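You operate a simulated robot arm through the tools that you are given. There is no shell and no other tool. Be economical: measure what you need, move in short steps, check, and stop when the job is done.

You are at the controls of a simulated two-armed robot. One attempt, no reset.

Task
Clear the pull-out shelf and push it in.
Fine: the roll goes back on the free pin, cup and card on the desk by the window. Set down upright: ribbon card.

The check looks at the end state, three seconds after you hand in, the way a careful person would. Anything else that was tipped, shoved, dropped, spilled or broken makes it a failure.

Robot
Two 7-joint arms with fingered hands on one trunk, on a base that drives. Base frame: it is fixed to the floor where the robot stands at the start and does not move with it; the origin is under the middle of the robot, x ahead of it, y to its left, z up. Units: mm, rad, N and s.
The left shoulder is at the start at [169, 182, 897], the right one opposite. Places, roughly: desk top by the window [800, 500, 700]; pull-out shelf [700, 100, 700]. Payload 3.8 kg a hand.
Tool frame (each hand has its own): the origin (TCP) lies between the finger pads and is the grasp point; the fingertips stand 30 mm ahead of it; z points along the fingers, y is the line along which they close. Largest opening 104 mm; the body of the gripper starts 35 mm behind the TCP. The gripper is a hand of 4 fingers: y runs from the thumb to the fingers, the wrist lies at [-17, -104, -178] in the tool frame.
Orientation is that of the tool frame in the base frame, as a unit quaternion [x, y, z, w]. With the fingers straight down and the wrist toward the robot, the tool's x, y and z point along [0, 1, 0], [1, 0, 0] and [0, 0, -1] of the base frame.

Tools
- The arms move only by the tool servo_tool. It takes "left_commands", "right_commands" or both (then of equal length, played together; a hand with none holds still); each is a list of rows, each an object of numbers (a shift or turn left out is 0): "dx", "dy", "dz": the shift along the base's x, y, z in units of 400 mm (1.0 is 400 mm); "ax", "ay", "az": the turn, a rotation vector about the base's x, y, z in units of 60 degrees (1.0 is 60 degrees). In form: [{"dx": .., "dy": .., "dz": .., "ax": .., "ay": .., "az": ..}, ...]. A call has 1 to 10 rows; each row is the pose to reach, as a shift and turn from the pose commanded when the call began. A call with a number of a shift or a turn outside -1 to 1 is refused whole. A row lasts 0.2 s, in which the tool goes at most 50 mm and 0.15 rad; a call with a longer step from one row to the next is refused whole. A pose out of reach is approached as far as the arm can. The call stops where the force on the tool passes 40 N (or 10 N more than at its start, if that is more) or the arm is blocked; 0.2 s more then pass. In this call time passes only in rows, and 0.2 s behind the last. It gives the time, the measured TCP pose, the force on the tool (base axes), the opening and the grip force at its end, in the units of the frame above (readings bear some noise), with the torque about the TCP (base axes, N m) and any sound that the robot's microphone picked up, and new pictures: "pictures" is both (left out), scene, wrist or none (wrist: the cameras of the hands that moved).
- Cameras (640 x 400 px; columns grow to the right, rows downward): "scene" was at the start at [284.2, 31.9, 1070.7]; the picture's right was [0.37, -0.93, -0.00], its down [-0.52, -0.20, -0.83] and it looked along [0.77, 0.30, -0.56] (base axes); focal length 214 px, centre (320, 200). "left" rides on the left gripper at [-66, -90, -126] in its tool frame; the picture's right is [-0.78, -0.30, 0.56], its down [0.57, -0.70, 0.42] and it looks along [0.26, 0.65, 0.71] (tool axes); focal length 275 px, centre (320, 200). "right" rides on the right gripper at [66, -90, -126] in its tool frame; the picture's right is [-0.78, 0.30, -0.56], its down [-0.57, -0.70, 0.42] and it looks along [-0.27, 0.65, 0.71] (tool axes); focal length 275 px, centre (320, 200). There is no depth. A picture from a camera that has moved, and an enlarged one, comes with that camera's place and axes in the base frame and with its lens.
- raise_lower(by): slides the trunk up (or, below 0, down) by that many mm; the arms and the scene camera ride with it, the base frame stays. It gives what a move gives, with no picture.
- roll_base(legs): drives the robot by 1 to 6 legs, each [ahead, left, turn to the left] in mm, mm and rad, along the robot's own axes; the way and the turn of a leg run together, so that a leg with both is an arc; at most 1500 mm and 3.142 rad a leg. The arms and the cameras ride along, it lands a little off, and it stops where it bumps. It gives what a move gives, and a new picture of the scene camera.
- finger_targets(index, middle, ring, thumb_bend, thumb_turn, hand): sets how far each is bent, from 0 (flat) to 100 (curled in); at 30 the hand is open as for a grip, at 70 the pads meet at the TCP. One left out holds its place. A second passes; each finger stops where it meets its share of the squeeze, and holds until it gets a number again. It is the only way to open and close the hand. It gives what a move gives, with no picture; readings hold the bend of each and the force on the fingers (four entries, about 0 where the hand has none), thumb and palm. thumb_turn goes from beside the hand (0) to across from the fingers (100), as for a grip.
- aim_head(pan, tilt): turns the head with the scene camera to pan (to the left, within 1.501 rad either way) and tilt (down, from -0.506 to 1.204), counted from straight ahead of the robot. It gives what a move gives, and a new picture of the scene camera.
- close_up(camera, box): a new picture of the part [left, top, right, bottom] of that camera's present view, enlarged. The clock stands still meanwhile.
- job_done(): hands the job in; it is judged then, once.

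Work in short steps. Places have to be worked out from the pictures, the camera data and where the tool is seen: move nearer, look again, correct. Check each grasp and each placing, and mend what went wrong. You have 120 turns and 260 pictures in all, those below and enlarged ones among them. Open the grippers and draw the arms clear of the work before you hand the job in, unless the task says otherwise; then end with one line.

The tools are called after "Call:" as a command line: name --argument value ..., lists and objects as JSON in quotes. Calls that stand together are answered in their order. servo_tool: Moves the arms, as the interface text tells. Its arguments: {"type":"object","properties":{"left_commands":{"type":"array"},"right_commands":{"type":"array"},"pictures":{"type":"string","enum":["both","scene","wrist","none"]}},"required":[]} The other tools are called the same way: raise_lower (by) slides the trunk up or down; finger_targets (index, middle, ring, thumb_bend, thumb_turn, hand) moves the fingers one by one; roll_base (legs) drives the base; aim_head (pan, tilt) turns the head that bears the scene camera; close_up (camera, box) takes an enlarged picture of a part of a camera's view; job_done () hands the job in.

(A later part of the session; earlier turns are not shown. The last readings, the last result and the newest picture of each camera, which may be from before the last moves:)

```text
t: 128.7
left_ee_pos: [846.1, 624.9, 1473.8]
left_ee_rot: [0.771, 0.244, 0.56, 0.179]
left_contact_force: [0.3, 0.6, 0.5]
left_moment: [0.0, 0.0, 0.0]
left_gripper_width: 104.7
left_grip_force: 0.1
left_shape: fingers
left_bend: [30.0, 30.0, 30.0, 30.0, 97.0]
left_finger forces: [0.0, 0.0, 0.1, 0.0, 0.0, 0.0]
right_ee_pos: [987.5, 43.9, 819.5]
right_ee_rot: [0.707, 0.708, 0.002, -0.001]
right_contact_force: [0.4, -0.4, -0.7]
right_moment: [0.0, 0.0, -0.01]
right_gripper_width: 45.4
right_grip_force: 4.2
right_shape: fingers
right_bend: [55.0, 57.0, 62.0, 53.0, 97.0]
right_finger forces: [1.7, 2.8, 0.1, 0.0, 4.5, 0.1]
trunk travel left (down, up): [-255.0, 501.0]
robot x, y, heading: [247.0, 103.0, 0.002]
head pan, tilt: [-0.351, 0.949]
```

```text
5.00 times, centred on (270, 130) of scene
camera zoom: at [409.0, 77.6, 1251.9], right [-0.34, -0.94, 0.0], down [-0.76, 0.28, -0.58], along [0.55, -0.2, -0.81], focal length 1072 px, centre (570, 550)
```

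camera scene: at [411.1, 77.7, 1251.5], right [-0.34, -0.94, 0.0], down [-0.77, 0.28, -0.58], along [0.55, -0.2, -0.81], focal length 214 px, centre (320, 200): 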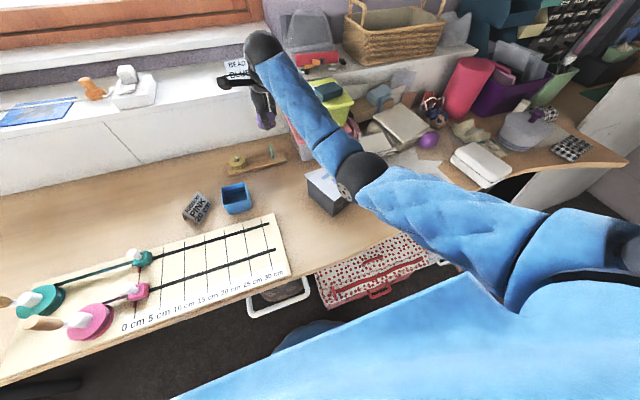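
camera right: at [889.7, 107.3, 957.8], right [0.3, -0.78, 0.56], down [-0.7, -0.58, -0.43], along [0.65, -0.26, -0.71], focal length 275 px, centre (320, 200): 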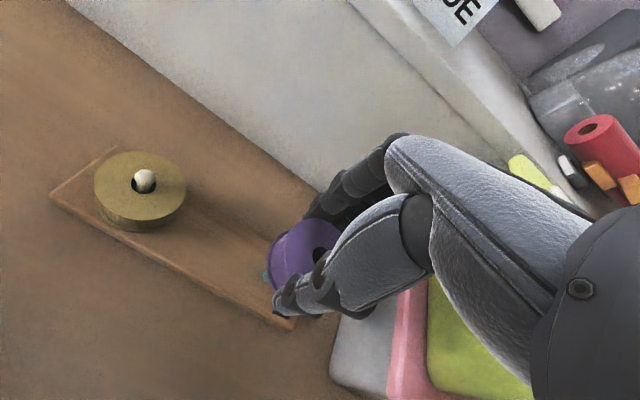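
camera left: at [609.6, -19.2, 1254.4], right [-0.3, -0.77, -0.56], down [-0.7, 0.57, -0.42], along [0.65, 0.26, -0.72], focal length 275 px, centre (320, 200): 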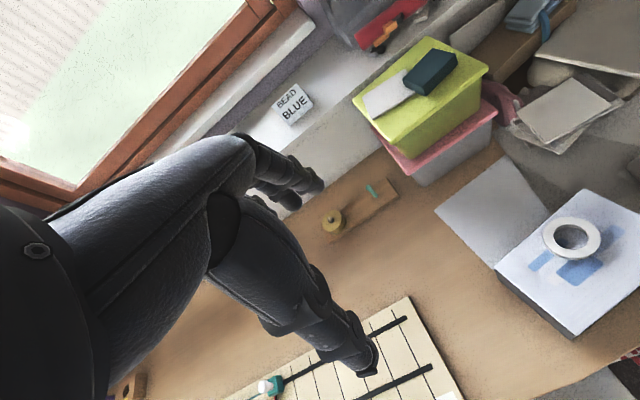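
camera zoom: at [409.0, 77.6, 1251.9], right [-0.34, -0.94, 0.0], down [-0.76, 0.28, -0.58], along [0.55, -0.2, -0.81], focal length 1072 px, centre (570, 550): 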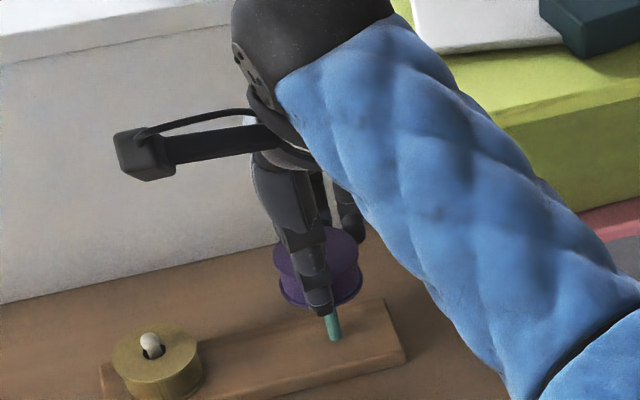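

No force yet at TCP 819.5. I continue down in 4 mm rows; a jam would show as an upward force.

Call:
servo_tool --right_commands '[{"dz": -0.008}, {"dz": -0.016}]' --pictures "none"

Call:
servo_tool --right_commands '[{"dz": -0.008}, {"dz": -0.016}]' --pictures "none"

Call:
close_up --camera "right" --box '[220, 140, 400, 320]'

```text
t: 129.3
left_ee_pos: [846.3, 623.9, 1471.9]
left_ee_rot: [0.771, 0.245, 0.561, 0.179]
left_contact_force: [-0.1, -1.2, 0.1]
left_moment: [-0.01, -0.02, -0.01]
left_gripper_width: 104.6
left_grip_force: 0.0
left_shape: fingers
left_bend: [30.0, 30.0, 30.0, 30.0, 97.0]
left_finger forces: [0.0, 0.0, 0.0, 0.0, 0.0, 0.2]
right_ee_pos: [987.9, 44.7, 813.8]
right_ee_rot: [0.706, 0.709, 0.001, 0.0]
right_contact_force: [-0.5, 0.1, -0.1]
right_moment: [0.01, -0.03, 0.0]
right_gripper_width: 45.1
right_grip_force: 4.1
right_shape: fingers
right_bend: [55.0, 57.0, 62.0, 53.0, 97.0]
right_finger forces: [1.7, 2.7, 0.0, 0.0, 4.6, 0.1]
trunk travel left (down, up): [-255.0, 501.0]
robot x, y, heading: [253.3, 99.9, -0.001]
head pan, tilt: [-0.351, 0.949]
```

```text
t: 129.9
left_ee_pos: [846.0, 625.2, 1472.5]
left_ee_rot: [0.771, 0.244, 0.561, 0.178]
left_contact_force: [0.1, 0.3, -0.7]
left_moment: [0.02, -0.03, 0.0]
left_gripper_width: 104.7
left_grip_force: 0.0
left_shape: fingers
left_bend: [30.0, 30.0, 30.0, 30.0, 97.0]
left_finger forces: [0.1, 0.0, 0.0, 0.0, 0.0, 0.0]
right_ee_pos: [988.0, 43.7, 804.9]
right_ee_rot: [0.706, 0.709, 0.002, 0.0]
right_contact_force: [0.4, -0.7, -0.8]
right_moment: [0.01, -0.01, 0.0]
right_gripper_width: 45.3
right_grip_force: 4.5
right_shape: fingers
right_bend: [55.0, 57.0, 62.0, 53.0, 97.0]
right_finger forces: [1.8, 2.7, 0.0, 0.0, 4.5, 0.0]
trunk travel left (down, up): [-255.0, 501.0]
robot x, y, heading: [251.8, 102.1, 0.007]
head pan, tilt: [-0.351, 0.949]
```

```text
2.22 times, centred on (310, 230) of right
camera zoom: at [897.2, 110.4, 931.9], right [0.3, -0.78, 0.56], down [-0.7, -0.57, -0.43], along [0.65, -0.26, -0.71], focal length 612 px, centre (342, 133)
```

zoom: 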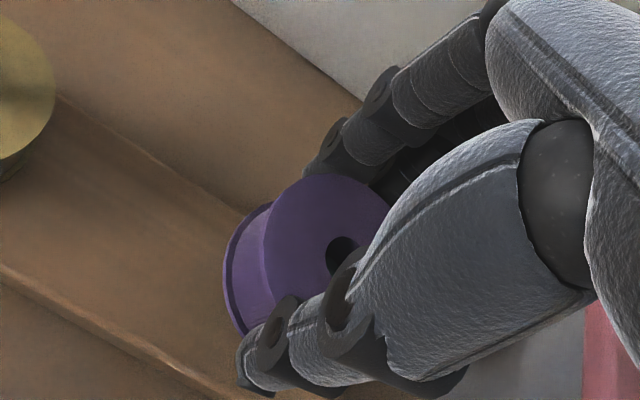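

Roll bottom is ~20 mm below the pin top with no force: the pin is in the hole. I keep lowering to seat it (expected TCP ≈780).

Call:
servo_tool --right_commands '[{"dz": -0.012}, {"dz": -0.024}, {"dz": -0.036}, {"dz": -0.046}]' --pictures "none"

Call:
servo_tool --right_commands '[{"dz": -0.005}, {"dz": -0.01}]' --pictures "wrist"

Call:
close_up --camera "scene" --box '[230, 90, 310, 170]'

```text
t: 130.9
left_ee_pos: [846.9, 624.3, 1472.1]
left_ee_rot: [0.771, 0.245, 0.56, 0.179]
left_contact_force: [0.1, -0.1, 0.2]
left_moment: [-0.01, 0.0, 0.01]
left_gripper_width: 104.8
left_grip_force: 0.1
left_shape: fingers
left_bend: [30.0, 30.0, 30.0, 30.0, 97.0]
left_finger forces: [0.0, 0.1, 0.0, 0.0, 0.1, 0.0]
right_ee_pos: [987.0, 44.3, 787.8]
right_ee_rot: [0.706, 0.708, 0.001, 0.001]
right_contact_force: [0.0, -0.8, -0.3]
right_moment: [0.0, 0.01, 0.03]
right_gripper_width: 45.1
right_grip_force: 4.7
right_shape: fingers
right_bend: [55.0, 57.0, 62.0, 53.0, 97.0]
right_finger forces: [1.8, 2.7, 0.1, 0.0, 4.5, 0.0]
trunk travel left (down, up): [-255.0, 501.0]
robot x, y, heading: [247.5, 98.9, 0.001]
head pan, tilt: [-0.351, 0.949]
```

```text
t: 131.5
left_ee_pos: [846.7, 624.5, 1472.3]
left_ee_rot: [0.771, 0.245, 0.561, 0.178]
left_contact_force: [0.3, 0.2, -0.5]
left_moment: [0.0, 0.01, -0.01]
left_gripper_width: 104.7
left_grip_force: 0.0
left_shape: fingers
left_bend: [30.0, 30.0, 30.0, 30.0, 97.0]
left_finger forces: [0.1, 0.0, 0.1, 0.1, 0.0, 0.0]
right_ee_pos: [987.4, 43.9, 783.0]
right_ee_rot: [0.706, 0.708, 0.001, -0.001]
right_contact_force: [0.6, -1.1, -0.6]
right_moment: [0.01, 0.02, 0.02]
right_gripper_width: 45.2
right_grip_force: 4.4
right_shape: fingers
right_bend: [55.0, 57.0, 62.0, 53.0, 97.0]
right_finger forces: [1.7, 2.8, 0.0, 0.0, 4.5, 0.0]
trunk travel left (down, up): [-255.0, 501.0]
robot x, y, heading: [249.9, 101.0, 0.004]
head pan, tilt: [-0.351, 0.949]
camera right: at [897.2, 110.7, 909.2], right [0.3, -0.78, 0.56], down [-0.7, -0.57, -0.43], along [0.65, -0.26, -0.71], focal length 275 px, centre (320, 200)
```

right: 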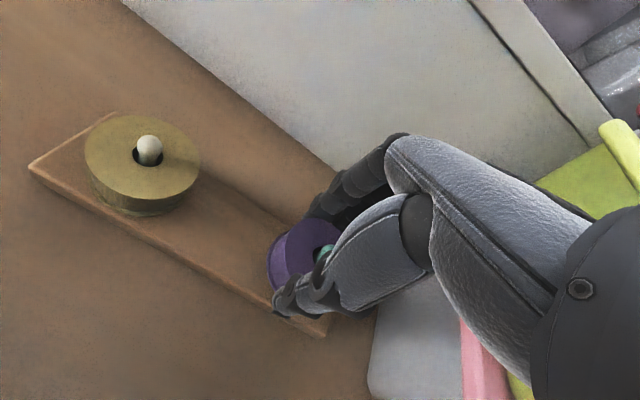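

```text
5.00 times, centred on (270, 130) of scene
camera zoom: at [409.0, 77.6, 1251.9], right [-0.34, -0.94, 0.0], down [-0.76, 0.28, -0.58], along [0.55, -0.2, -0.81], focal length 1072 px, centre (570, 550)
```

zoom: 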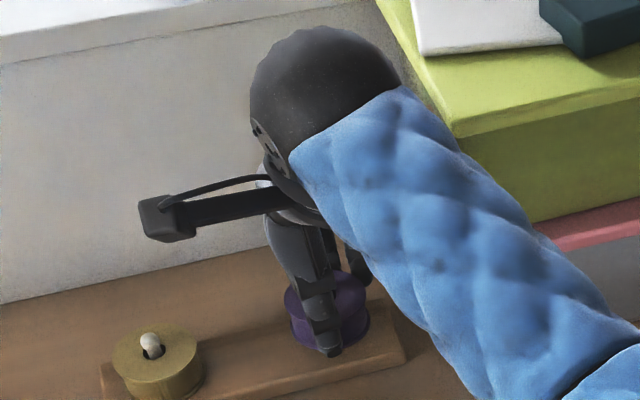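

The pin tip shows through the hole. A few more millimetres to seat, then I release.

Call:
servo_tool --right_commands '[{"dz": -0.005}, {"dz": -0.009}]' --pictures "none"

Call:
finger_targets --hand "right" --index 48 --middle 48 --ring 48 --thumb_bend 46

Call:
finger_targets --hand "right" --index 37 --middle 37 --ring 37 --thumb_bend 37

Call:
servo_tool --right_commands '[{"dz": 0.05}, {"dz": 0.14}, {"dz": 0.23}, {"dx": -0.03, "dz": 0.32}, {"dx": -0.08, "dz": 0.41}, {"dx": -0.13, "dz": 0.5}]' --pictures "both"

```text
t: 132.1
left_ee_pos: [845.5, 624.9, 1473.3]
left_ee_rot: [0.771, 0.245, 0.561, 0.178]
left_contact_force: [0.7, 0.2, 0.4]
left_moment: [0.04, -0.01, 0.0]
left_gripper_width: 104.7
left_grip_force: 0.1
left_shape: fingers
left_bend: [30.0, 30.0, 30.0, 30.0, 97.0]
left_finger forces: [0.0, 0.0, 0.0, 0.1, 0.0, 0.0]
right_ee_pos: [986.7, 43.9, 779.8]
right_ee_rot: [0.706, 0.708, 0.001, 0.0]
right_contact_force: [-0.1, -0.5, 0.5]
right_moment: [-0.02, 0.01, 0.02]
right_gripper_width: 45.3
right_grip_force: 4.0
right_shape: fingers
right_bend: [55.0, 57.0, 62.0, 53.0, 97.0]
right_finger forces: [1.8, 2.8, 0.0, 0.0, 4.5, 0.0]
trunk travel left (down, up): [-255.0, 501.0]
robot x, y, heading: [248.3, 101.5, -0.002]
head pan, tilt: [-0.351, 0.949]
```

```text
t: 133.1
left_ee_pos: [845.9, 623.8, 1472.9]
left_ee_rot: [0.77, 0.245, 0.561, 0.178]
left_contact_force: [0.3, -0.2, 0.6]
left_moment: [-0.02, -0.02, 0.03]
left_gripper_width: 104.6
left_grip_force: 0.0
left_shape: fingers
left_bend: [30.0, 30.0, 30.0, 30.0, 97.0]
left_finger forces: [0.0, 0.0, 0.0, 0.0, 0.0, 0.0]
right_ee_pos: [988.1, 43.7, 779.1]
right_ee_rot: [0.706, 0.708, 0.001, 0.0]
right_contact_force: [0.0, 0.7, 1.1]
right_moment: [-0.02, 0.01, 0.0]
right_gripper_width: 61.1
right_grip_force: 0.1
right_shape: fingers
right_bend: [48.0, 48.0, 48.0, 46.0, 97.0]
right_finger forces: [0.0, 0.0, 0.1, 0.1, 0.0, 0.0]
trunk travel left (down, up): [-255.0, 501.0]
robot x, y, heading: [249.5, 102.8, -0.002]
head pan, tilt: [-0.351, 0.949]
```

```text
t: 134.1
left_ee_pos: [845.8, 624.4, 1473.3]
left_ee_rot: [0.771, 0.245, 0.561, 0.178]
left_contact_force: [-0.2, 0.2, 1.1]
left_moment: [0.01, -0.01, 0.01]
left_gripper_width: 104.5
left_grip_force: 0.1
left_shape: fingers
left_bend: [30.0, 30.0, 30.0, 30.0, 97.0]
left_finger forces: [0.1, 0.0, 0.0, 0.0, 0.0, 0.0]
right_ee_pos: [987.3, 44.3, 780.6]
right_ee_rot: [0.706, 0.708, 0.001, 0.0]
right_contact_force: [0.6, 0.2, -0.8]
right_moment: [-0.01, 0.01, -0.02]
right_gripper_width: 86.8
right_grip_force: 0.0
right_shape: fingers
right_bend: [37.0, 37.0, 37.0, 37.0, 97.0]
right_finger forces: [0.0, 0.0, 0.1, 0.1, 0.0, 0.1]
trunk travel left (down, up): [-255.0, 501.0]
robot x, y, heading: [251.8, 100.7, 0.005]
head pan, tilt: [-0.351, 0.949]
```

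```text
t: 135.5
left_ee_pos: [845.0, 624.5, 1473.1]
left_ee_rot: [0.77, 0.245, 0.562, 0.178]
left_contact_force: [0.2, 0.5, -0.5]
left_moment: [0.0, 0.0, -0.02]
left_gripper_width: 104.9
left_grip_force: 0.0
left_shape: fingers
left_bend: [30.0, 30.0, 30.0, 30.0, 97.0]
left_finger forces: [0.1, 0.0, 0.1, 0.1, 0.0, 0.0]
right_ee_pos: [932.1, 44.5, 981.2]
right_ee_rot: [0.705, 0.709, 0.002, -0.001]
right_contact_force: [0.9, 0.0, 0.6]
right_moment: [0.03, -0.02, 0.0]
right_gripper_width: 86.7
right_grip_force: 0.0
right_shape: fingers
right_bend: [37.0, 37.0, 37.0, 37.0, 97.0]
right_finger forces: [0.0, 0.1, 0.0, 0.1, 0.0, 0.0]
trunk travel left (down, up): [-255.0, 501.0]
robot x, y, heading: [251.9, 102.7, 0.006]
head pan, tilt: [-0.351, 0.949]
camera scene: at [408.4, 77.7, 1252.0], right [-0.34, -0.94, 0.0], down [-0.76, 0.28, -0.58], along [0.55, -0.2, -0.81], focal length 214 px, centre (320, 200)
camera right: at [843.1, 110.3, 1106.6], right [0.3, -0.78, 0.56], down [-0.7, -0.57, -0.43], along [0.65, -0.26, -0.71], focal length 275 px, centre (320, 200)
```

scene: 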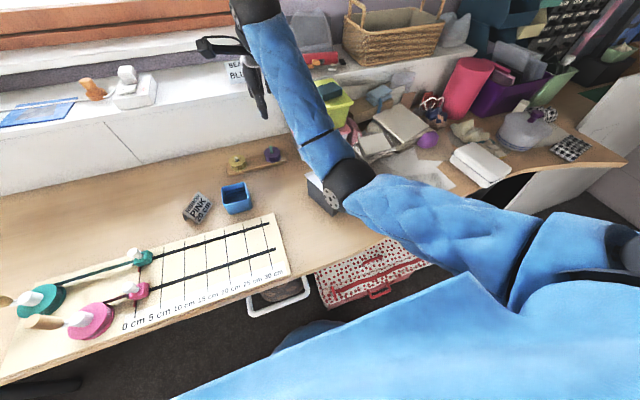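
right: 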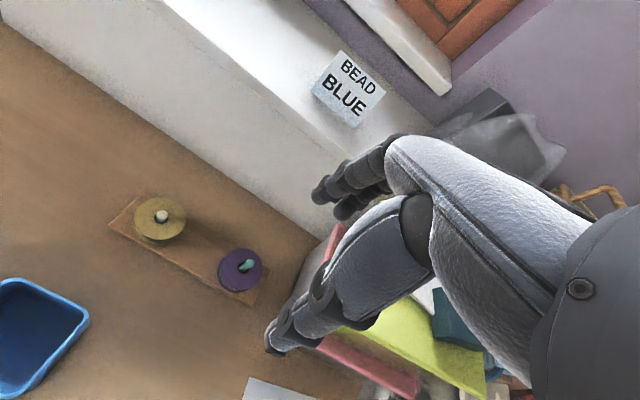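

The roll sits on its pin. Now the displaced grey box: I raise the trunk further so the arm is safely above it, back off 250 mm, and look.

Call:
raise_lower --by 120

Call:
roll_base --legs '[[-250, 0, 0]]'

```text
t: 137.0
left_ee_pos: [780.2, 623.3, 1637.0]
left_ee_rot: [0.746, 0.237, 0.593, 0.188]
left_contact_force: [0.3, -0.1, 0.0]
left_moment: [0.0, 0.04, 0.02]
left_gripper_width: 104.7
left_grip_force: 0.0
left_shape: fingers
left_bend: [30.0, 30.0, 30.0, 30.0, 97.0]
left_finger forces: [0.1, 0.0, 0.0, 0.0, 0.0, 0.0]
right_ee_pos: [936.2, 43.4, 1099.4]
right_ee_rot: [0.707, 0.707, 0.001, 0.0]
right_contact_force: [0.0, 0.0, 0.1]
right_moment: [0.02, -0.03, -0.02]
right_gripper_width: 86.8
right_grip_force: 0.0
right_shape: fingers
right_bend: [37.0, 37.0, 37.0, 37.0, 97.0]
right_finger forces: [0.0, 0.0, 0.0, 0.0, 0.0, 0.0]
trunk travel left (down, up): [-375.0, 381.0]
robot x, y, heading: [253.8, 101.5, 0.004]
head pan, tilt: [-0.351, 0.949]
```

```text
t: 138.8
left_ee_pos: [526.7, 625.1, 1637.2]
left_ee_rot: [0.745, 0.238, 0.595, 0.188]
left_contact_force: [-0.8, 0.2, -1.1]
left_moment: [0.01, 0.0, 0.0]
left_gripper_width: 104.8
left_grip_force: 0.2
left_shape: fingers
left_bend: [30.0, 30.0, 30.0, 30.0, 97.0]
left_finger forces: [0.1, 0.0, 0.0, 0.1, 0.0, 0.0]
right_ee_pos: [682.8, 43.9, 1101.8]
right_ee_rot: [0.705, 0.71, 0.001, 0.0]
right_contact_force: [-0.4, -0.4, -0.3]
right_moment: [-0.02, 0.01, -0.01]
right_gripper_width: 86.8
right_grip_force: 0.1
right_shape: fingers
right_bend: [37.0, 37.0, 37.0, 37.0, 97.0]
right_finger forces: [0.0, 0.0, 0.0, 0.0, 0.0, 0.0]
trunk travel left (down, up): [-375.0, 381.0]
robot x, y, heading: [2.7, 96.7, 0.003]
head pan, tilt: [-0.351, 0.949]
camera scene: at [112.5, 77.2, 1374.0], right [-0.34, -0.94, 0.0], down [-0.76, 0.28, -0.58], along [0.55, -0.2, -0.81], focal length 214 px, centre (320, 200)
```

scene: 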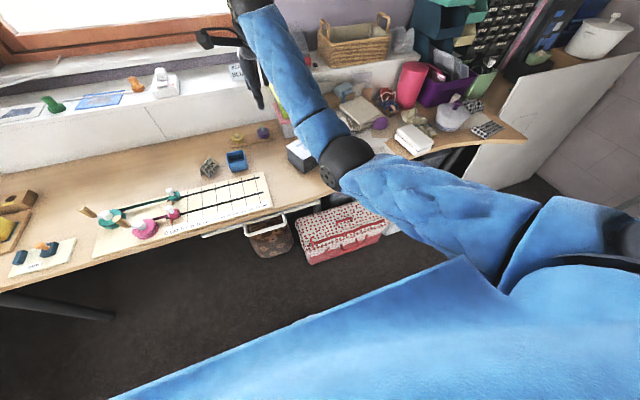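

I move the right hand out of the camera's way and enlarge the box area to measure its displacement.

Call:
servo_tool --right_commands '[{"dx": -0.1, "dy": -0.05}, {"dx": -0.2, "dy": -0.1}, {"dx": -0.3, "dy": -0.16}, {"dx": -0.38, "dy": -0.25}, {"dx": -0.44, "dy": -0.35}, {"dx": -0.48, "dy": -0.46}, {"dx": -0.5, "dy": -0.57}, {"dx": -0.5, "dy": -0.68}]' --pictures "scene"

Call:
aim_head --pan -0.2 --tilt 0.85

Call:
close_up --camera "scene" --box '[220, 90, 420, 230]'

```text
t: 140.6
left_ee_pos: [526.8, 623.3, 1636.5]
left_ee_rot: [0.745, 0.237, 0.594, 0.187]
left_contact_force: [-0.6, -0.1, 0.5]
left_moment: [-0.02, -0.01, -0.04]
left_gripper_width: 104.6
left_grip_force: 0.1
left_shape: fingers
left_bend: [30.0, 30.0, 30.0, 30.0, 97.0]
left_finger forces: [0.1, 0.0, 0.0, 0.0, 0.0, 0.0]
right_ee_pos: [501.9, -234.5, 1090.8]
right_ee_rot: [0.705, 0.709, 0.0, 0.0]
right_contact_force: [0.1, -0.7, -0.8]
right_moment: [0.0, -0.03, -0.01]
right_gripper_width: 87.0
right_grip_force: 0.0
right_shape: fingers
right_bend: [37.0, 37.0, 37.0, 37.0, 97.0]
right_finger forces: [0.0, 0.0, 0.0, 0.0, 0.0, 0.0]
right hand out of reach, approached as far as the arm can: row 4, 5, 6, 7, 8
trunk travel left (down, up): [-375.0, 381.0]
robot x, y, heading: [-0.4, 100.3, 0.004]
head pan, tilt: [-0.351, 0.949]
camera scene: at [113.3, 76.8, 1374.0], right [-0.34, -0.94, 0.0], down [-0.76, 0.28, -0.58], along [0.55, -0.2, -0.81], focal length 214 px, centre (320, 200)
```

scene: 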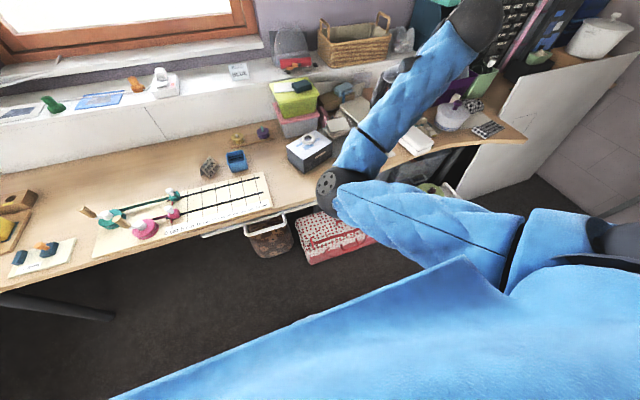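

```text
t: 141.3
left_ee_pos: [527.2, 625.5, 1635.7]
left_ee_rot: [0.745, 0.237, 0.594, 0.188]
left_contact_force: [0.8, -0.3, -1.3]
left_moment: [0.01, -0.03, 0.0]
left_gripper_width: 104.7
left_grip_force: 0.0
left_shape: fingers
left_bend: [30.0, 30.0, 30.0, 30.0, 97.0]
left_finger forces: [0.0, 0.1, 0.0, 0.0, 0.1, 0.0]
right_ee_pos: [502.7, -234.8, 1091.6]
right_ee_rot: [0.706, 0.708, 0.001, 0.0]
right_contact_force: [0.1, -0.6, 0.2]
right_moment: [0.02, 0.01, 0.04]
right_gripper_width: 86.7
right_grip_force: 0.0
right_shape: fingers
right_bend: [37.0, 37.0, 37.0, 37.0, 97.0]
right_finger forces: [0.0, 0.1, 0.0, 0.1, 0.1, 0.0]
trunk travel left (down, up): [-375.0, 381.0]
robot x, y, heading: [-1.1, 104.2, 0.006]
head pan, tilt: [-0.201, 0.85]
camera scene: at [122.1, 86.5, 1381.4], right [-0.2, -0.98, 0.0], down [-0.74, 0.15, -0.66], along [0.65, -0.13, -0.75], focal length 214 px, centre (320, 200)
```

scene: 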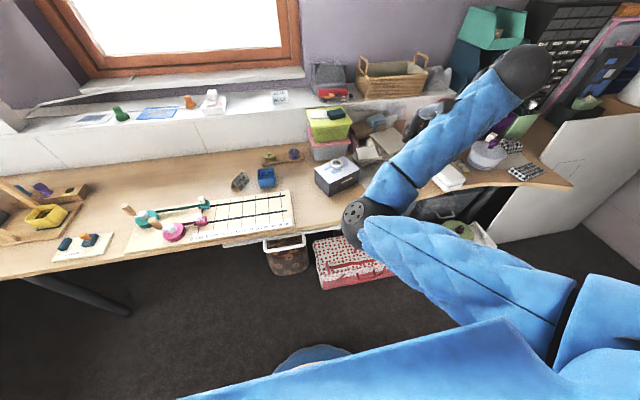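

```text
2.86 times, centred on (320, 160) of scene
camera zoom: at [122.1, 86.5, 1381.4], right [-0.2, -0.98, 0.0], down [-0.74, 0.15, -0.66], along [0.65, -0.13, -0.75], focal length 613 px, centre (320, 314)
```

zoom: 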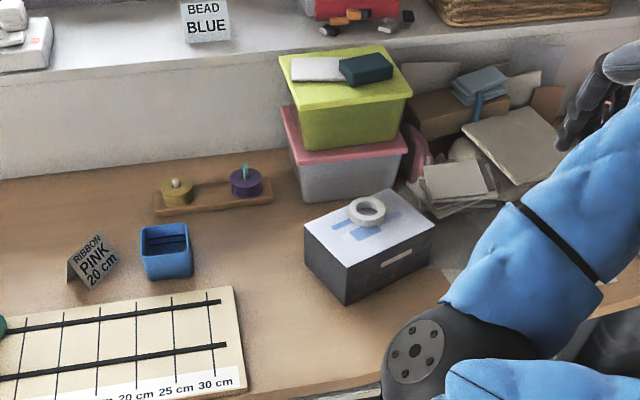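

The box sits ≈(+87,+8) mm and +8° off its original place. I'll straddle it with the open hand and slide it back. First lower the trunk most of the way and swing the elbow outward with the yaw trick.

Call:
raise_lower --by -250

Call:
servo_tool --right_commands '[{"dx": -0.03, "az": 0.13}, {"dx": -0.06, "az": 0.26}, {"dx": -0.09, "az": 0.39}, {"dx": -0.12, "az": 0.52}, {"dx": -0.15, "az": 0.65}, {"dx": -0.18, "az": 0.78}, {"dx": -0.2, "az": 0.91}, {"dx": -0.2, "az": 1.0}]' --pictures "scene"

```text
t: 143.7
left_ee_pos: [527.5, 625.2, 1388.4]
left_ee_rot: [0.745, 0.238, 0.594, 0.189]
left_contact_force: [0.0, 0.0, 0.2]
left_moment: [-0.02, 0.0, 0.04]
left_gripper_width: 104.7
left_grip_force: 0.1
left_shape: fingers
left_bend: [30.0, 30.0, 30.0, 30.0, 97.0]
left_finger forces: [0.0, 0.0, 0.0, 0.0, 0.1, 0.0]
right_ee_pos: [547.8, -236.1, 748.4]
right_ee_rot: [0.702, 0.705, -0.074, -0.067]
right_contact_force: [-5.8, 6.0, 17.4]
right_moment: [-0.05, -0.77, 0.26]
right_gripper_width: 84.9
right_grip_force: 9.9
right_shape: fingers
right_bend: [38.0, 40.0, 37.0, 37.0, 97.0]
right_finger forces: [0.9, 18.6, 0.0, 0.1, 0.0, 0.0]
trunk travel left (down, up): [-127.0, 629.0]
robot x, y, heading: [1.0, 99.4, 0.004]
head pan, tilt: [-0.201, 0.85]
stopped: the force on the tool passed its limit (the readings are from after the stop); the commanded pose is now the measured one
```

```text
t: 144.2
left_ee_pos: [527.2, 626.3, 1387.8]
left_ee_rot: [0.745, 0.238, 0.594, 0.189]
left_contact_force: [0.3, 0.2, -0.5]
left_moment: [0.01, -0.01, 0.01]
left_gripper_width: 104.5
left_grip_force: 0.0
left_shape: fingers
left_bend: [30.0, 30.0, 30.0, 30.0, 97.0]
left_finger forces: [0.0, 0.0, 0.0, 0.0, 0.0, 0.0]
right_ee_pos: [548.0, -243.7, 747.4]
right_ee_rot: [0.662, 0.744, -0.076, -0.052]
right_contact_force: [-10.6, 4.5, 22.1]
right_moment: [-0.03, -0.87, 0.15]
right_gripper_width: 85.3
right_grip_force: 12.7
right_shape: fingers
right_bend: [38.0, 42.0, 39.0, 37.0, 97.0]
right_finger forces: [0.9, 21.6, 2.2, 0.0, 0.1, 0.1]
right hand out of reach, approached as far as the arm can: row 1, 2
trunk travel left (down, up): [-127.0, 629.0]
robot x, y, heading: [-1.3, 104.2, 0.006]
head pan, tilt: [-0.201, 0.85]
stopped in row 2 (right hand): the force on the tool passed its limit (the readings are from after the stop); the commanded pose is now the measured one
camera scene: at [231.3, 88.3, 1126.8], right [-0.2, -0.98, 0.0], down [-0.74, 0.15, -0.66], along [0.65, -0.13, -0.75], focal length 214 px, centre (320, 200)
```

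scene: 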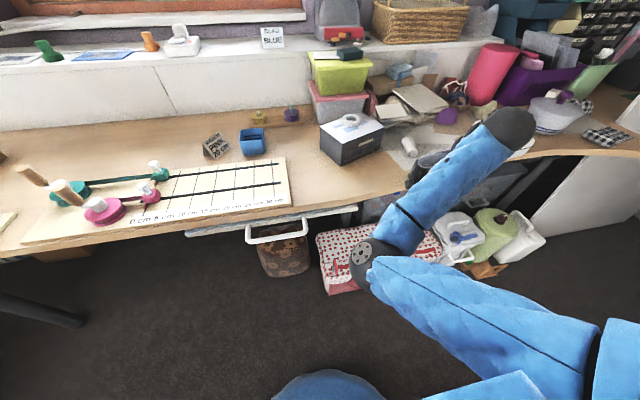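

The fingertips touched the desk edge while lowering (nothing moved). I lift the hand straight off and pull back, then do the yaw.

Call:
servo_tool --right_commands '[{"dz": 0.1}, {"dz": 0.2}, {"dx": -0.05, "dz": 0.3}, {"dx": -0.12, "dz": 0.36, "az": 0.12}, {"dx": -0.2, "dz": 0.4, "az": 0.25}, {"dx": -0.25, "dz": 0.42, "az": 0.38}, {"dx": -0.28, "dz": 0.44, "az": 0.51}, {"dx": -0.3, "dz": 0.44, "az": 0.64}, {"dx": -0.3, "dz": 0.44, "az": 0.77}, {"dx": -0.3, "dz": 0.44, "az": 0.9}]' --pictures "scene"

```text
t: 146.4
left_ee_pos: [528.3, 626.1, 1387.3]
left_ee_rot: [0.745, 0.238, 0.594, 0.189]
left_contact_force: [0.1, 0.4, -0.4]
left_moment: [-0.01, -0.04, -0.02]
left_gripper_width: 104.7
left_grip_force: 0.1
left_shape: fingers
left_bend: [30.0, 30.0, 30.0, 30.0, 97.0]
left_finger forces: [0.0, 0.0, 0.1, 0.1, 0.1, 0.0]
right_ee_pos: [428.4, -242.5, 920.3]
right_ee_rot: [0.252, 0.963, -0.098, -0.014]
right_contact_force: [-0.4, 0.2, 0.1]
right_moment: [-0.01, 0.01, 0.0]
right_gripper_width: 87.4
right_grip_force: 0.0
right_shape: fingers
right_bend: [37.0, 37.0, 37.0, 37.0, 97.0]
right_finger forces: [0.0, 0.1, 0.0, 0.0, 0.0, 0.0]
right hand out of reach, approached as far as the arm can: row 1, 2, 3, 4, 5, 6, 7, 8, 9
trunk travel left (down, up): [-127.0, 629.0]
robot x, y, heading: [-1.1, 105.6, 0.002]
head pan, tilt: [-0.201, 0.85]
camera scene: at [232.8, 87.9, 1126.5], right [-0.2, -0.98, 0.0], down [-0.74, 0.15, -0.66], along [0.65, -0.13, -0.75], focal length 214 px, centre (320, 200)
```

scene: 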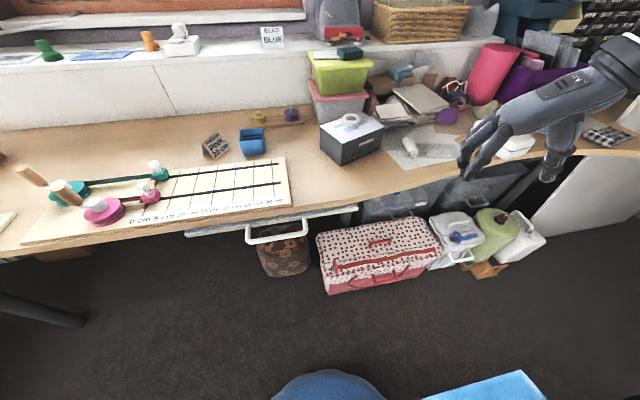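

Elbow is outward again. I enlarge the box view, drive 60 mm ahead, and then level the hand, yaw it to ~20° and bring it above the box with wide-open fingers.

Call:
close_up --camera "scene" --box '[290, 80, 430, 190]'

Call:
roll_base --legs '[[60, 0, 0]]'

Call:
servo_tool --right_commands '[{"dz": 0.02, "ax": 0.06, "ay": -0.025, "az": -0.05}, {"dz": 0.03, "ax": 0.12, "ay": -0.05, "az": -0.12}, {"dx": 0.07, "dy": 0.04, "dz": 0.03, "ax": 0.176, "ay": -0.074, "az": -0.2}, {"dx": 0.16, "dy": 0.09, "dz": 0.03, "ax": 0.176, "ay": -0.074, "az": -0.3}, {"dx": 0.25, "dy": 0.14, "dz": 0.02, "ax": 0.176, "ay": -0.074, "az": -0.4}, {"dx": 0.34, "dy": 0.19, "dz": 0.0, "ax": 0.176, "ay": -0.074, "az": -0.5}, {"dx": 0.43, "dy": 0.24, "dz": 0.0, "ax": 0.176, "ay": -0.074, "az": -0.6}, {"dx": 0.5, "dy": 0.3, "dz": 0.0, "ax": 0.176, "ay": -0.074, "az": -0.66}]' --pictures "none"

Call:
finger_targets --hand "right" --index 14 --middle 14 --ring 14 --thumb_bend 14

```text
3.64 times, centred on (360, 135) of scene
camera zoom: at [232.8, 87.9, 1126.5], right [-0.2, -0.98, 0.0], down [-0.74, 0.15, -0.66], along [0.65, -0.13, -0.75], focal length 780 px, centre (174, 436)
```

zoom: 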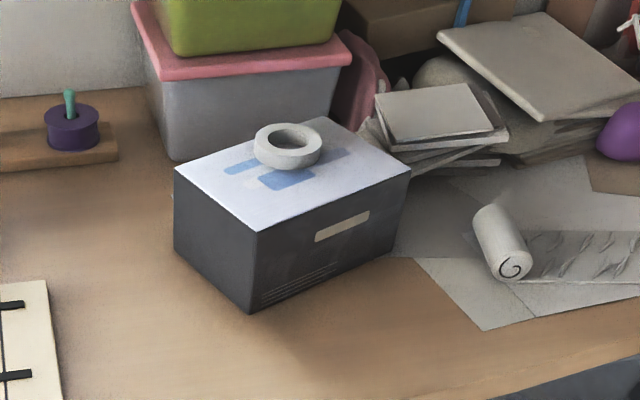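

```text
t: 147.3
left_ee_pos: [591.2, 623.7, 1387.7]
left_ee_rot: [0.746, 0.238, 0.593, 0.188]
left_contact_force: [0.3, 0.3, 0.1]
left_moment: [0.04, 0.04, 0.0]
left_gripper_width: 104.9
left_grip_force: 0.0
left_shape: fingers
left_bend: [30.0, 30.0, 30.0, 30.0, 97.0]
left_finger forces: [0.0, 0.0, 0.0, 0.0, 0.1, 0.0]
right_ee_pos: [490.8, -244.8, 919.6]
right_ee_rot: [0.253, 0.963, -0.095, -0.016]
right_contact_force: [1.0, -0.8, -0.7]
right_moment: [0.01, 0.02, 0.0]
right_gripper_width: 87.4
right_grip_force: 0.1
right_shape: fingers
right_bend: [37.0, 37.0, 37.0, 37.0, 97.0]
right_finger forces: [0.1, 0.0, 0.0, 0.0, 0.0, 0.0]
trunk travel left (down, up): [-127.0, 629.0]
robot x, y, heading: [62.5, 100.5, 0.004]
head pan, tilt: [-0.201, 0.85]
camera scene: at [295.0, 87.1, 1125.9], right [-0.2, -0.98, 0.0], down [-0.74, 0.15, -0.66], along [0.65, -0.13, -0.75], focal length 214 px, centre (320, 200)
```

scene: 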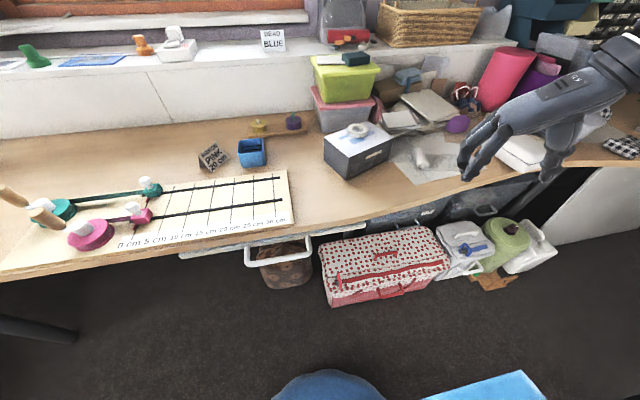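

```text
t: 149.1
left_ee_pos: [590.9, 625.0, 1386.7]
left_ee_rot: [0.746, 0.238, 0.594, 0.188]
left_contact_force: [-0.2, -0.3, 0.0]
left_moment: [0.02, -0.01, 0.0]
left_gripper_width: 104.8
left_grip_force: 0.1
left_shape: fingers
left_bend: [30.0, 30.0, 30.0, 30.0, 97.0]
left_finger forces: [0.1, 0.0, 0.0, 0.1, 0.0, 0.1]
right_ee_pos: [693.4, -131.5, 920.5]
right_ee_rot: [0.565, 0.824, 0.013, -0.034]
right_contact_force: [0.4, -0.3, -0.1]
right_moment: [-0.03, 0.04, 0.01]
right_gripper_width: 87.4
right_grip_force: 0.1
right_shape: fingers
right_bend: [37.0, 37.0, 37.0, 37.0, 97.0]
right_finger forces: [0.1, 0.1, 0.1, 0.0, 0.0, 0.1]
right hand out of reach, approached as far as the arm can: row 8
trunk travel left (down, up): [-127.0, 629.0]
robot x, y, heading: [62.2, 102.9, 0.002]
head pan, tilt: [-0.201, 0.85]
```

```text
t: 150.1
left_ee_pos: [589.7, 625.3, 1387.2]
left_ee_rot: [0.746, 0.238, 0.593, 0.188]
left_contact_force: [0.0, 0.4, -0.8]
left_moment: [0.01, 0.0, -0.02]
left_gripper_width: 104.5
left_grip_force: 0.1
left_shape: fingers
left_bend: [30.0, 30.0, 30.0, 30.0, 97.0]
left_finger forces: [0.1, 0.0, 0.0, 0.1, 0.1, 0.0]
right_ee_pos: [692.1, -132.7, 920.5]
right_ee_rot: [0.564, 0.825, 0.013, -0.034]
right_contact_force: [-0.3, -0.1, 0.0]
right_moment: [0.01, 0.01, -0.01]
right_gripper_width: 138.6
right_grip_force: 0.0
right_shape: fingers
right_bend: [14.0, 14.0, 14.0, 14.0, 97.0]
right_finger forces: [0.1, 0.0, 0.1, 0.0, 0.0, 0.0]
trunk travel left (down, up): [-127.0, 629.0]
robot x, y, heading: [59.5, 98.5, 0.002]
head pan, tilt: [-0.201, 0.85]
```

The hand is level-ish at yaw 21° and opened to 139 mm; box (≈107 mm deep, yaw ≈22°) has its near-left corner at (713,-72). I move above its left half and check with the wrist camera.

Call:
servo_tool --right_commands '[{"dx": 0.08, "dy": 0.04, "ax": -0.03, "ay": -0.02}, {"dx": 0.16, "dy": 0.08, "dz": -0.02, "ax": -0.057, "ay": -0.04}, {"dx": 0.22, "dy": 0.117, "dz": -0.06, "ax": -0.057, "ay": -0.04}, {"dx": 0.22, "dy": 0.117, "dz": -0.13, "ax": -0.057, "ay": -0.04}]' --pictures "both"

Call:
close_up --camera "scene" --box '[270, 60, 450, 200]'

```text
t: 151.1
left_ee_pos: [589.7, 625.2, 1387.4]
left_ee_rot: [0.746, 0.238, 0.593, 0.188]
left_contact_force: [0.3, 0.1, 0.1]
left_moment: [-0.01, 0.0, 0.0]
left_gripper_width: 104.7
left_grip_force: 0.1
left_shape: fingers
left_bend: [30.0, 30.0, 30.0, 30.0, 97.0]
left_finger forces: [0.0, 0.1, 0.0, 0.0, 0.1, 0.1]
right_ee_pos: [790.2, -95.9, 870.1]
right_ee_rot: [0.564, 0.825, 0.0, 0.0]
right_contact_force: [-0.6, 0.6, -0.2]
right_moment: [-0.02, 0.02, 0.01]
right_gripper_width: 138.8
right_grip_force: 0.0
right_shape: fingers
right_bend: [14.0, 14.0, 14.0, 14.0, 97.0]
right_finger forces: [0.0, 0.0, 0.1, 0.0, 0.0, 0.1]
right hand out of reach, approached as far as the arm can: row 1, 2, 3, 4
trunk travel left (down, up): [-127.0, 629.0]
robot x, y, heading: [60.4, 100.2, 0.001]
head pan, tilt: [-0.201, 0.85]
camera scene: at [294.1, 86.9, 1126.1], right [-0.2, -0.98, 0.0], down [-0.74, 0.15, -0.66], along [0.65, -0.13, -0.75], focal length 214 px, centre (320, 200)
camera right: at [682.5, -65.7, 995.1], right [0.56, -0.62, 0.56], down [-0.45, -0.79, -0.43], along [0.7, -0.01, -0.71], focal length 275 px, centre (320, 200)
```

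scene: 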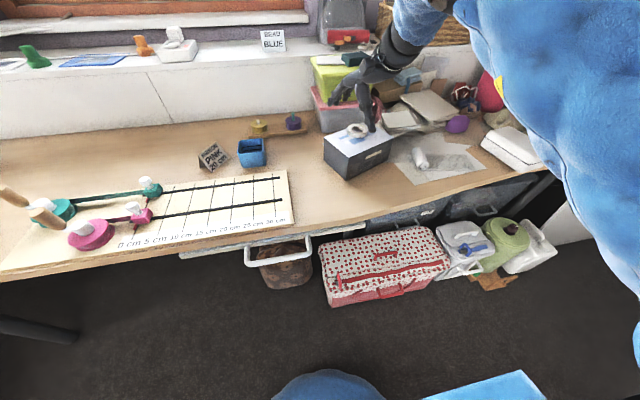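
right: 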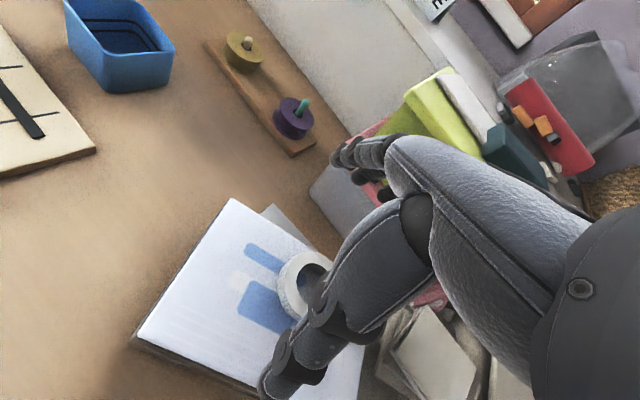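

```text
2.86 times, centred on (360, 130) of scene
camera zoom: at [294.1, 86.9, 1126.1], right [-0.2, -0.98, 0.0], down [-0.74, 0.15, -0.66], along [0.65, -0.13, -0.75], focal length 613 px, centre (206, 400)
```

zoom: 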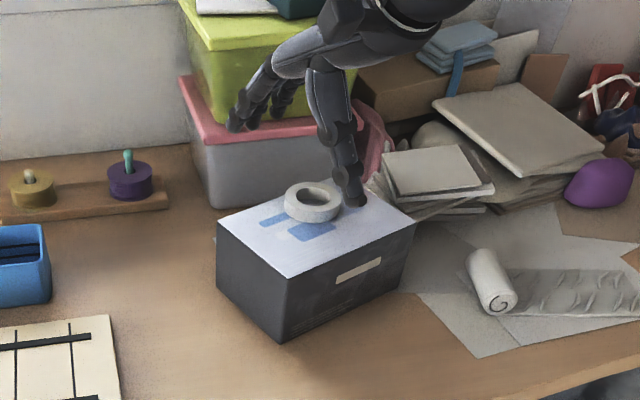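

The hand hovers over the box with thumb just in front and fingers behind. I lower to z≈830, then check drift.

Call:
servo_tool --right_commands '[{"dz": -0.05}, {"dz": -0.1}]' --pictures "wrist"

Call:
close_up --camera "scene" --box '[290, 60, 430, 190]'

```text
t: 151.7
left_ee_pos: [588.9, 624.9, 1387.4]
left_ee_rot: [0.745, 0.238, 0.594, 0.188]
left_contact_force: [-0.4, -0.2, -0.2]
left_moment: [0.0, 0.0, -0.03]
left_gripper_width: 104.6
left_grip_force: 0.1
left_shape: fingers
left_bend: [30.0, 30.0, 30.0, 30.0, 97.0]
left_finger forces: [0.0, 0.1, 0.0, 0.0, 0.0, 0.0]
right_ee_pos: [790.9, -99.1, 832.9]
right_ee_rot: [0.565, 0.825, 0.001, 0.001]
right_contact_force: [1.6, 1.4, 4.4]
right_moment: [-0.14, 0.3, -0.03]
right_gripper_width: 139.9
right_grip_force: 1.9
right_shape: fingers
right_bend: [14.0, 14.0, 14.0, 12.0, 97.0]
right_finger forces: [0.1, 0.0, 0.1, 0.0, 4.8, 0.1]
trunk travel left (down, up): [-127.0, 629.0]
robot x, y, heading: [59.5, 105.7, 0.01]
head pan, tilt: [-0.201, 0.85]
camera right: at [683.2, -68.1, 957.2], right [0.56, -0.62, 0.56], down [-0.44, -0.79, -0.43], along [0.7, -0.01, -0.71], focal length 275 px, centre (320, 200)
```

right: 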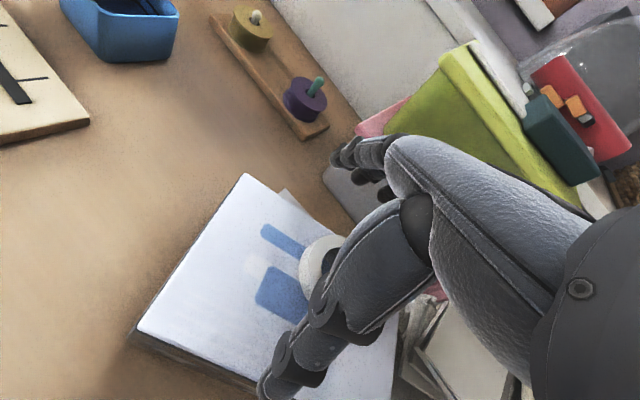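

```text
3.08 times, centred on (360, 125) of scene
camera zoom: at [293.3, 87.4, 1126.5], right [-0.2, -0.98, 0.0], down [-0.74, 0.15, -0.66], along [0.65, -0.13, -0.75], focal length 660 px, centre (197, 431)
```

zoom: 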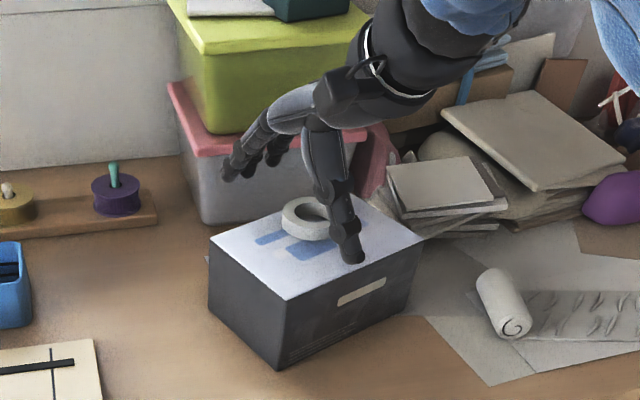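

The thumb rests on the box's front rim; fingers are well behind. I lift 20 mm, open the thumb fully and shift toward the front a little.

Call:
servo_tool --right_commands '[{"dz": 0.05}, {"dx": -0.03, "dy": -0.01, "dz": 0.05}]' --pictures "none"

Call:
finger_targets --hand "right" --thumb_bend 2

Call:
servo_tool --right_commands '[{"dz": -0.05}, {"dz": -0.1}, {"dz": -0.12}]' --pictures "wrist"

Call:
close_up --camera "scene" --box '[290, 60, 430, 190]'

```text
t: 152.3
left_ee_pos: [589.9, 624.4, 1387.2]
left_ee_rot: [0.745, 0.238, 0.594, 0.187]
left_contact_force: [0.3, -0.5, 0.2]
left_moment: [-0.01, 0.01, 0.0]
left_gripper_width: 104.5
left_grip_force: 0.1
left_shape: fingers
left_bend: [30.0, 30.0, 30.0, 30.0, 97.0]
left_finger forces: [0.1, 0.0, 0.1, 0.1, 0.0, 0.0]
right_ee_pos: [780.0, -104.8, 849.7]
right_ee_rot: [0.564, 0.826, 0.001, 0.0]
right_contact_force: [-0.5, 0.7, 0.1]
right_moment: [-0.02, -0.04, -0.03]
right_gripper_width: 139.2
right_grip_force: 0.1
right_shape: fingers
right_bend: [14.0, 14.0, 14.0, 14.0, 97.0]
right_finger forces: [0.0, 0.0, 0.1, 0.0, 0.0, 0.1]
right hand out of reach, approached as far as the arm can: row 2
trunk travel left (down, up): [-127.0, 629.0]
robot x, y, heading: [57.6, 103.7, 0.0]
head pan, tilt: [-0.201, 0.85]
```

```text
t: 153.3
left_ee_pos: [591.2, 624.4, 1387.3]
left_ee_rot: [0.746, 0.238, 0.593, 0.187]
left_contact_force: [0.7, -0.3, -0.2]
left_moment: [-0.02, 0.02, 0.0]
left_gripper_width: 105.0
left_grip_force: 0.2
left_shape: fingers
left_bend: [30.0, 30.0, 30.0, 30.0, 97.0]
left_finger forces: [0.0, 0.1, 0.0, 0.0, 0.0, 0.0]
right_ee_pos: [780.7, -104.8, 850.4]
right_ee_rot: [0.564, 0.826, 0.001, 0.0]
right_contact_force: [-0.6, 0.0, 0.3]
right_moment: [0.0, 0.01, 0.04]
right_gripper_width: 142.8
right_grip_force: 0.0
right_shape: fingers
right_bend: [14.0, 14.0, 14.0, 2.0, 97.0]
right_finger forces: [0.0, 0.0, 0.1, 0.1, 0.1, 0.1]
trunk travel left (down, up): [-127.0, 629.0]
robot x, y, heading: [61.4, 101.2, 0.007]
head pan, tilt: [-0.201, 0.85]
```

```text
t: 154.1
left_ee_pos: [584.9, 624.9, 1391.4]
left_ee_rot: [0.744, 0.237, 0.595, 0.188]
left_contact_force: [-0.2, -0.1, -0.2]
left_moment: [-0.02, 0.0, -0.03]
left_gripper_width: 104.7
left_grip_force: 0.0
left_shape: fingers
left_bend: [30.0, 30.0, 30.0, 30.0, 97.0]
left_finger forces: [0.1, 0.0, 0.0, 0.0, 0.0, 0.0]
right_ee_pos: [781.8, -106.6, 812.6]
right_ee_rot: [0.565, 0.825, 0.003, 0.007]
right_contact_force: [-3.5, -0.2, 36.3]
right_moment: [-0.8, 2.14, -0.07]
right_gripper_width: 144.8
right_grip_force: 16.7
right_shape: fingers
right_bend: [14.0, 14.0, 14.0, 0.0, 97.0]
right_finger forces: [0.0, 0.0, 0.0, 0.1, 33.1, 0.0]
trunk travel left (down, up): [-127.0, 629.0]
robot x, y, heading: [60.5, 101.4, 0.002]
head pan, tilt: [-0.201, 0.85]
camera right: at [673.0, -75.9, 935.6], right [0.55, -0.61, 0.57], down [-0.44, -0.79, -0.43], along [0.71, -0.01, -0.7], focal length 275 px, centre (320, 200)
```

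right: 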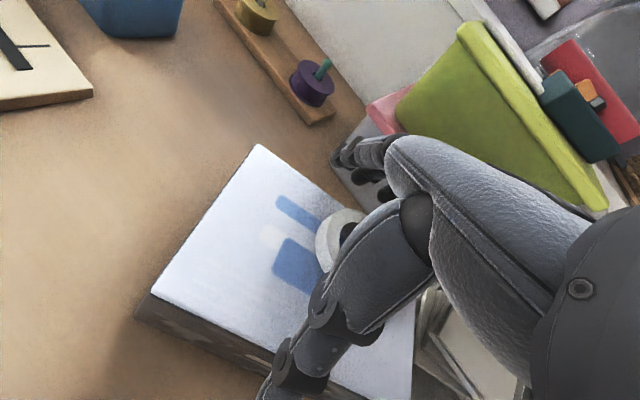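

```text
3.08 times, centred on (360, 125) of scene
camera zoom: at [290.0, 88.1, 1127.9], right [-0.2, -0.98, 0.0], down [-0.73, 0.15, -0.66], along [0.65, -0.13, -0.75], focal length 660 px, centre (197, 431)
```

zoom: 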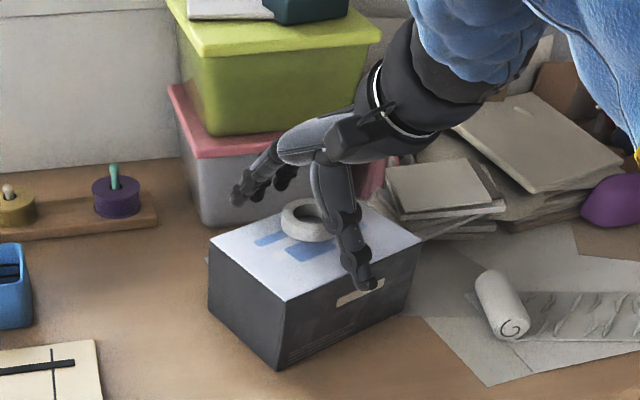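

The thumb is still on the front rim. I lift a bit, shift 20 mm toward the box front so the thumb clears, and lower again.

Call:
servo_tool --right_commands '[{"dz": 0.05}, {"dx": -0.03, "dy": -0.012, "dz": 0.06}, {"dx": -0.06, "dy": -0.024, "dz": 0.06}, {"dx": -0.065, "dy": -0.026, "dz": 0.02}, {"dx": -0.065, "dy": -0.026, "dz": -0.02}]' --pictures "none"

Call:
close_up --camera "scene" --box '[290, 60, 430, 190]'

```text
t: 155.3
left_ee_pos: [586.2, 627.0, 1388.8]
left_ee_rot: [0.745, 0.237, 0.595, 0.188]
left_contact_force: [-0.6, 0.1, 0.3]
left_moment: [0.03, -0.01, 0.0]
left_gripper_width: 104.6
left_grip_force: 0.1
left_shape: fingers
left_bend: [30.0, 30.0, 30.0, 30.0, 97.0]
left_finger forces: [0.0, 0.0, 0.1, 0.0, 0.0, 0.0]
right_ee_pos: [761.3, -121.0, 802.7]
right_ee_rot: [0.565, 0.825, 0.005, 0.006]
right_contact_force: [5.6, 2.1, 27.7]
right_moment: [0.58, -1.8, 0.12]
right_gripper_width: 152.4
right_grip_force: 11.8
right_shape: fingers
right_bend: [9.0, 13.0, 11.0, 2.0, 97.0]
right_finger forces: [13.0, 3.1, 6.8, 0.1, 0.0, 0.1]
right hand out of reach, approached as far as the arm can: row 2, 3, 4, 5
trunk travel left (down, up): [-127.0, 629.0]
robot x, y, heading: [59.2, 102.9, -0.003]
head pan, tilt: [-0.201, 0.85]
```

```text
3.08 times, centred on (360, 125) of scene
camera zoom: at [291.3, 88.1, 1127.4], right [-0.2, -0.98, 0.0], down [-0.74, 0.15, -0.66], along [0.65, -0.13, -0.75], focal length 660 px, centre (197, 431)
```

zoom: 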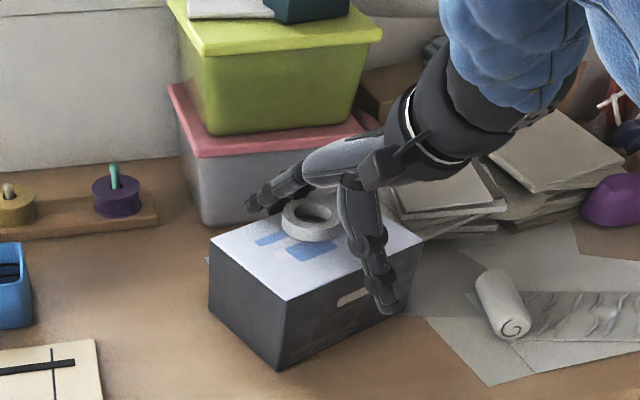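

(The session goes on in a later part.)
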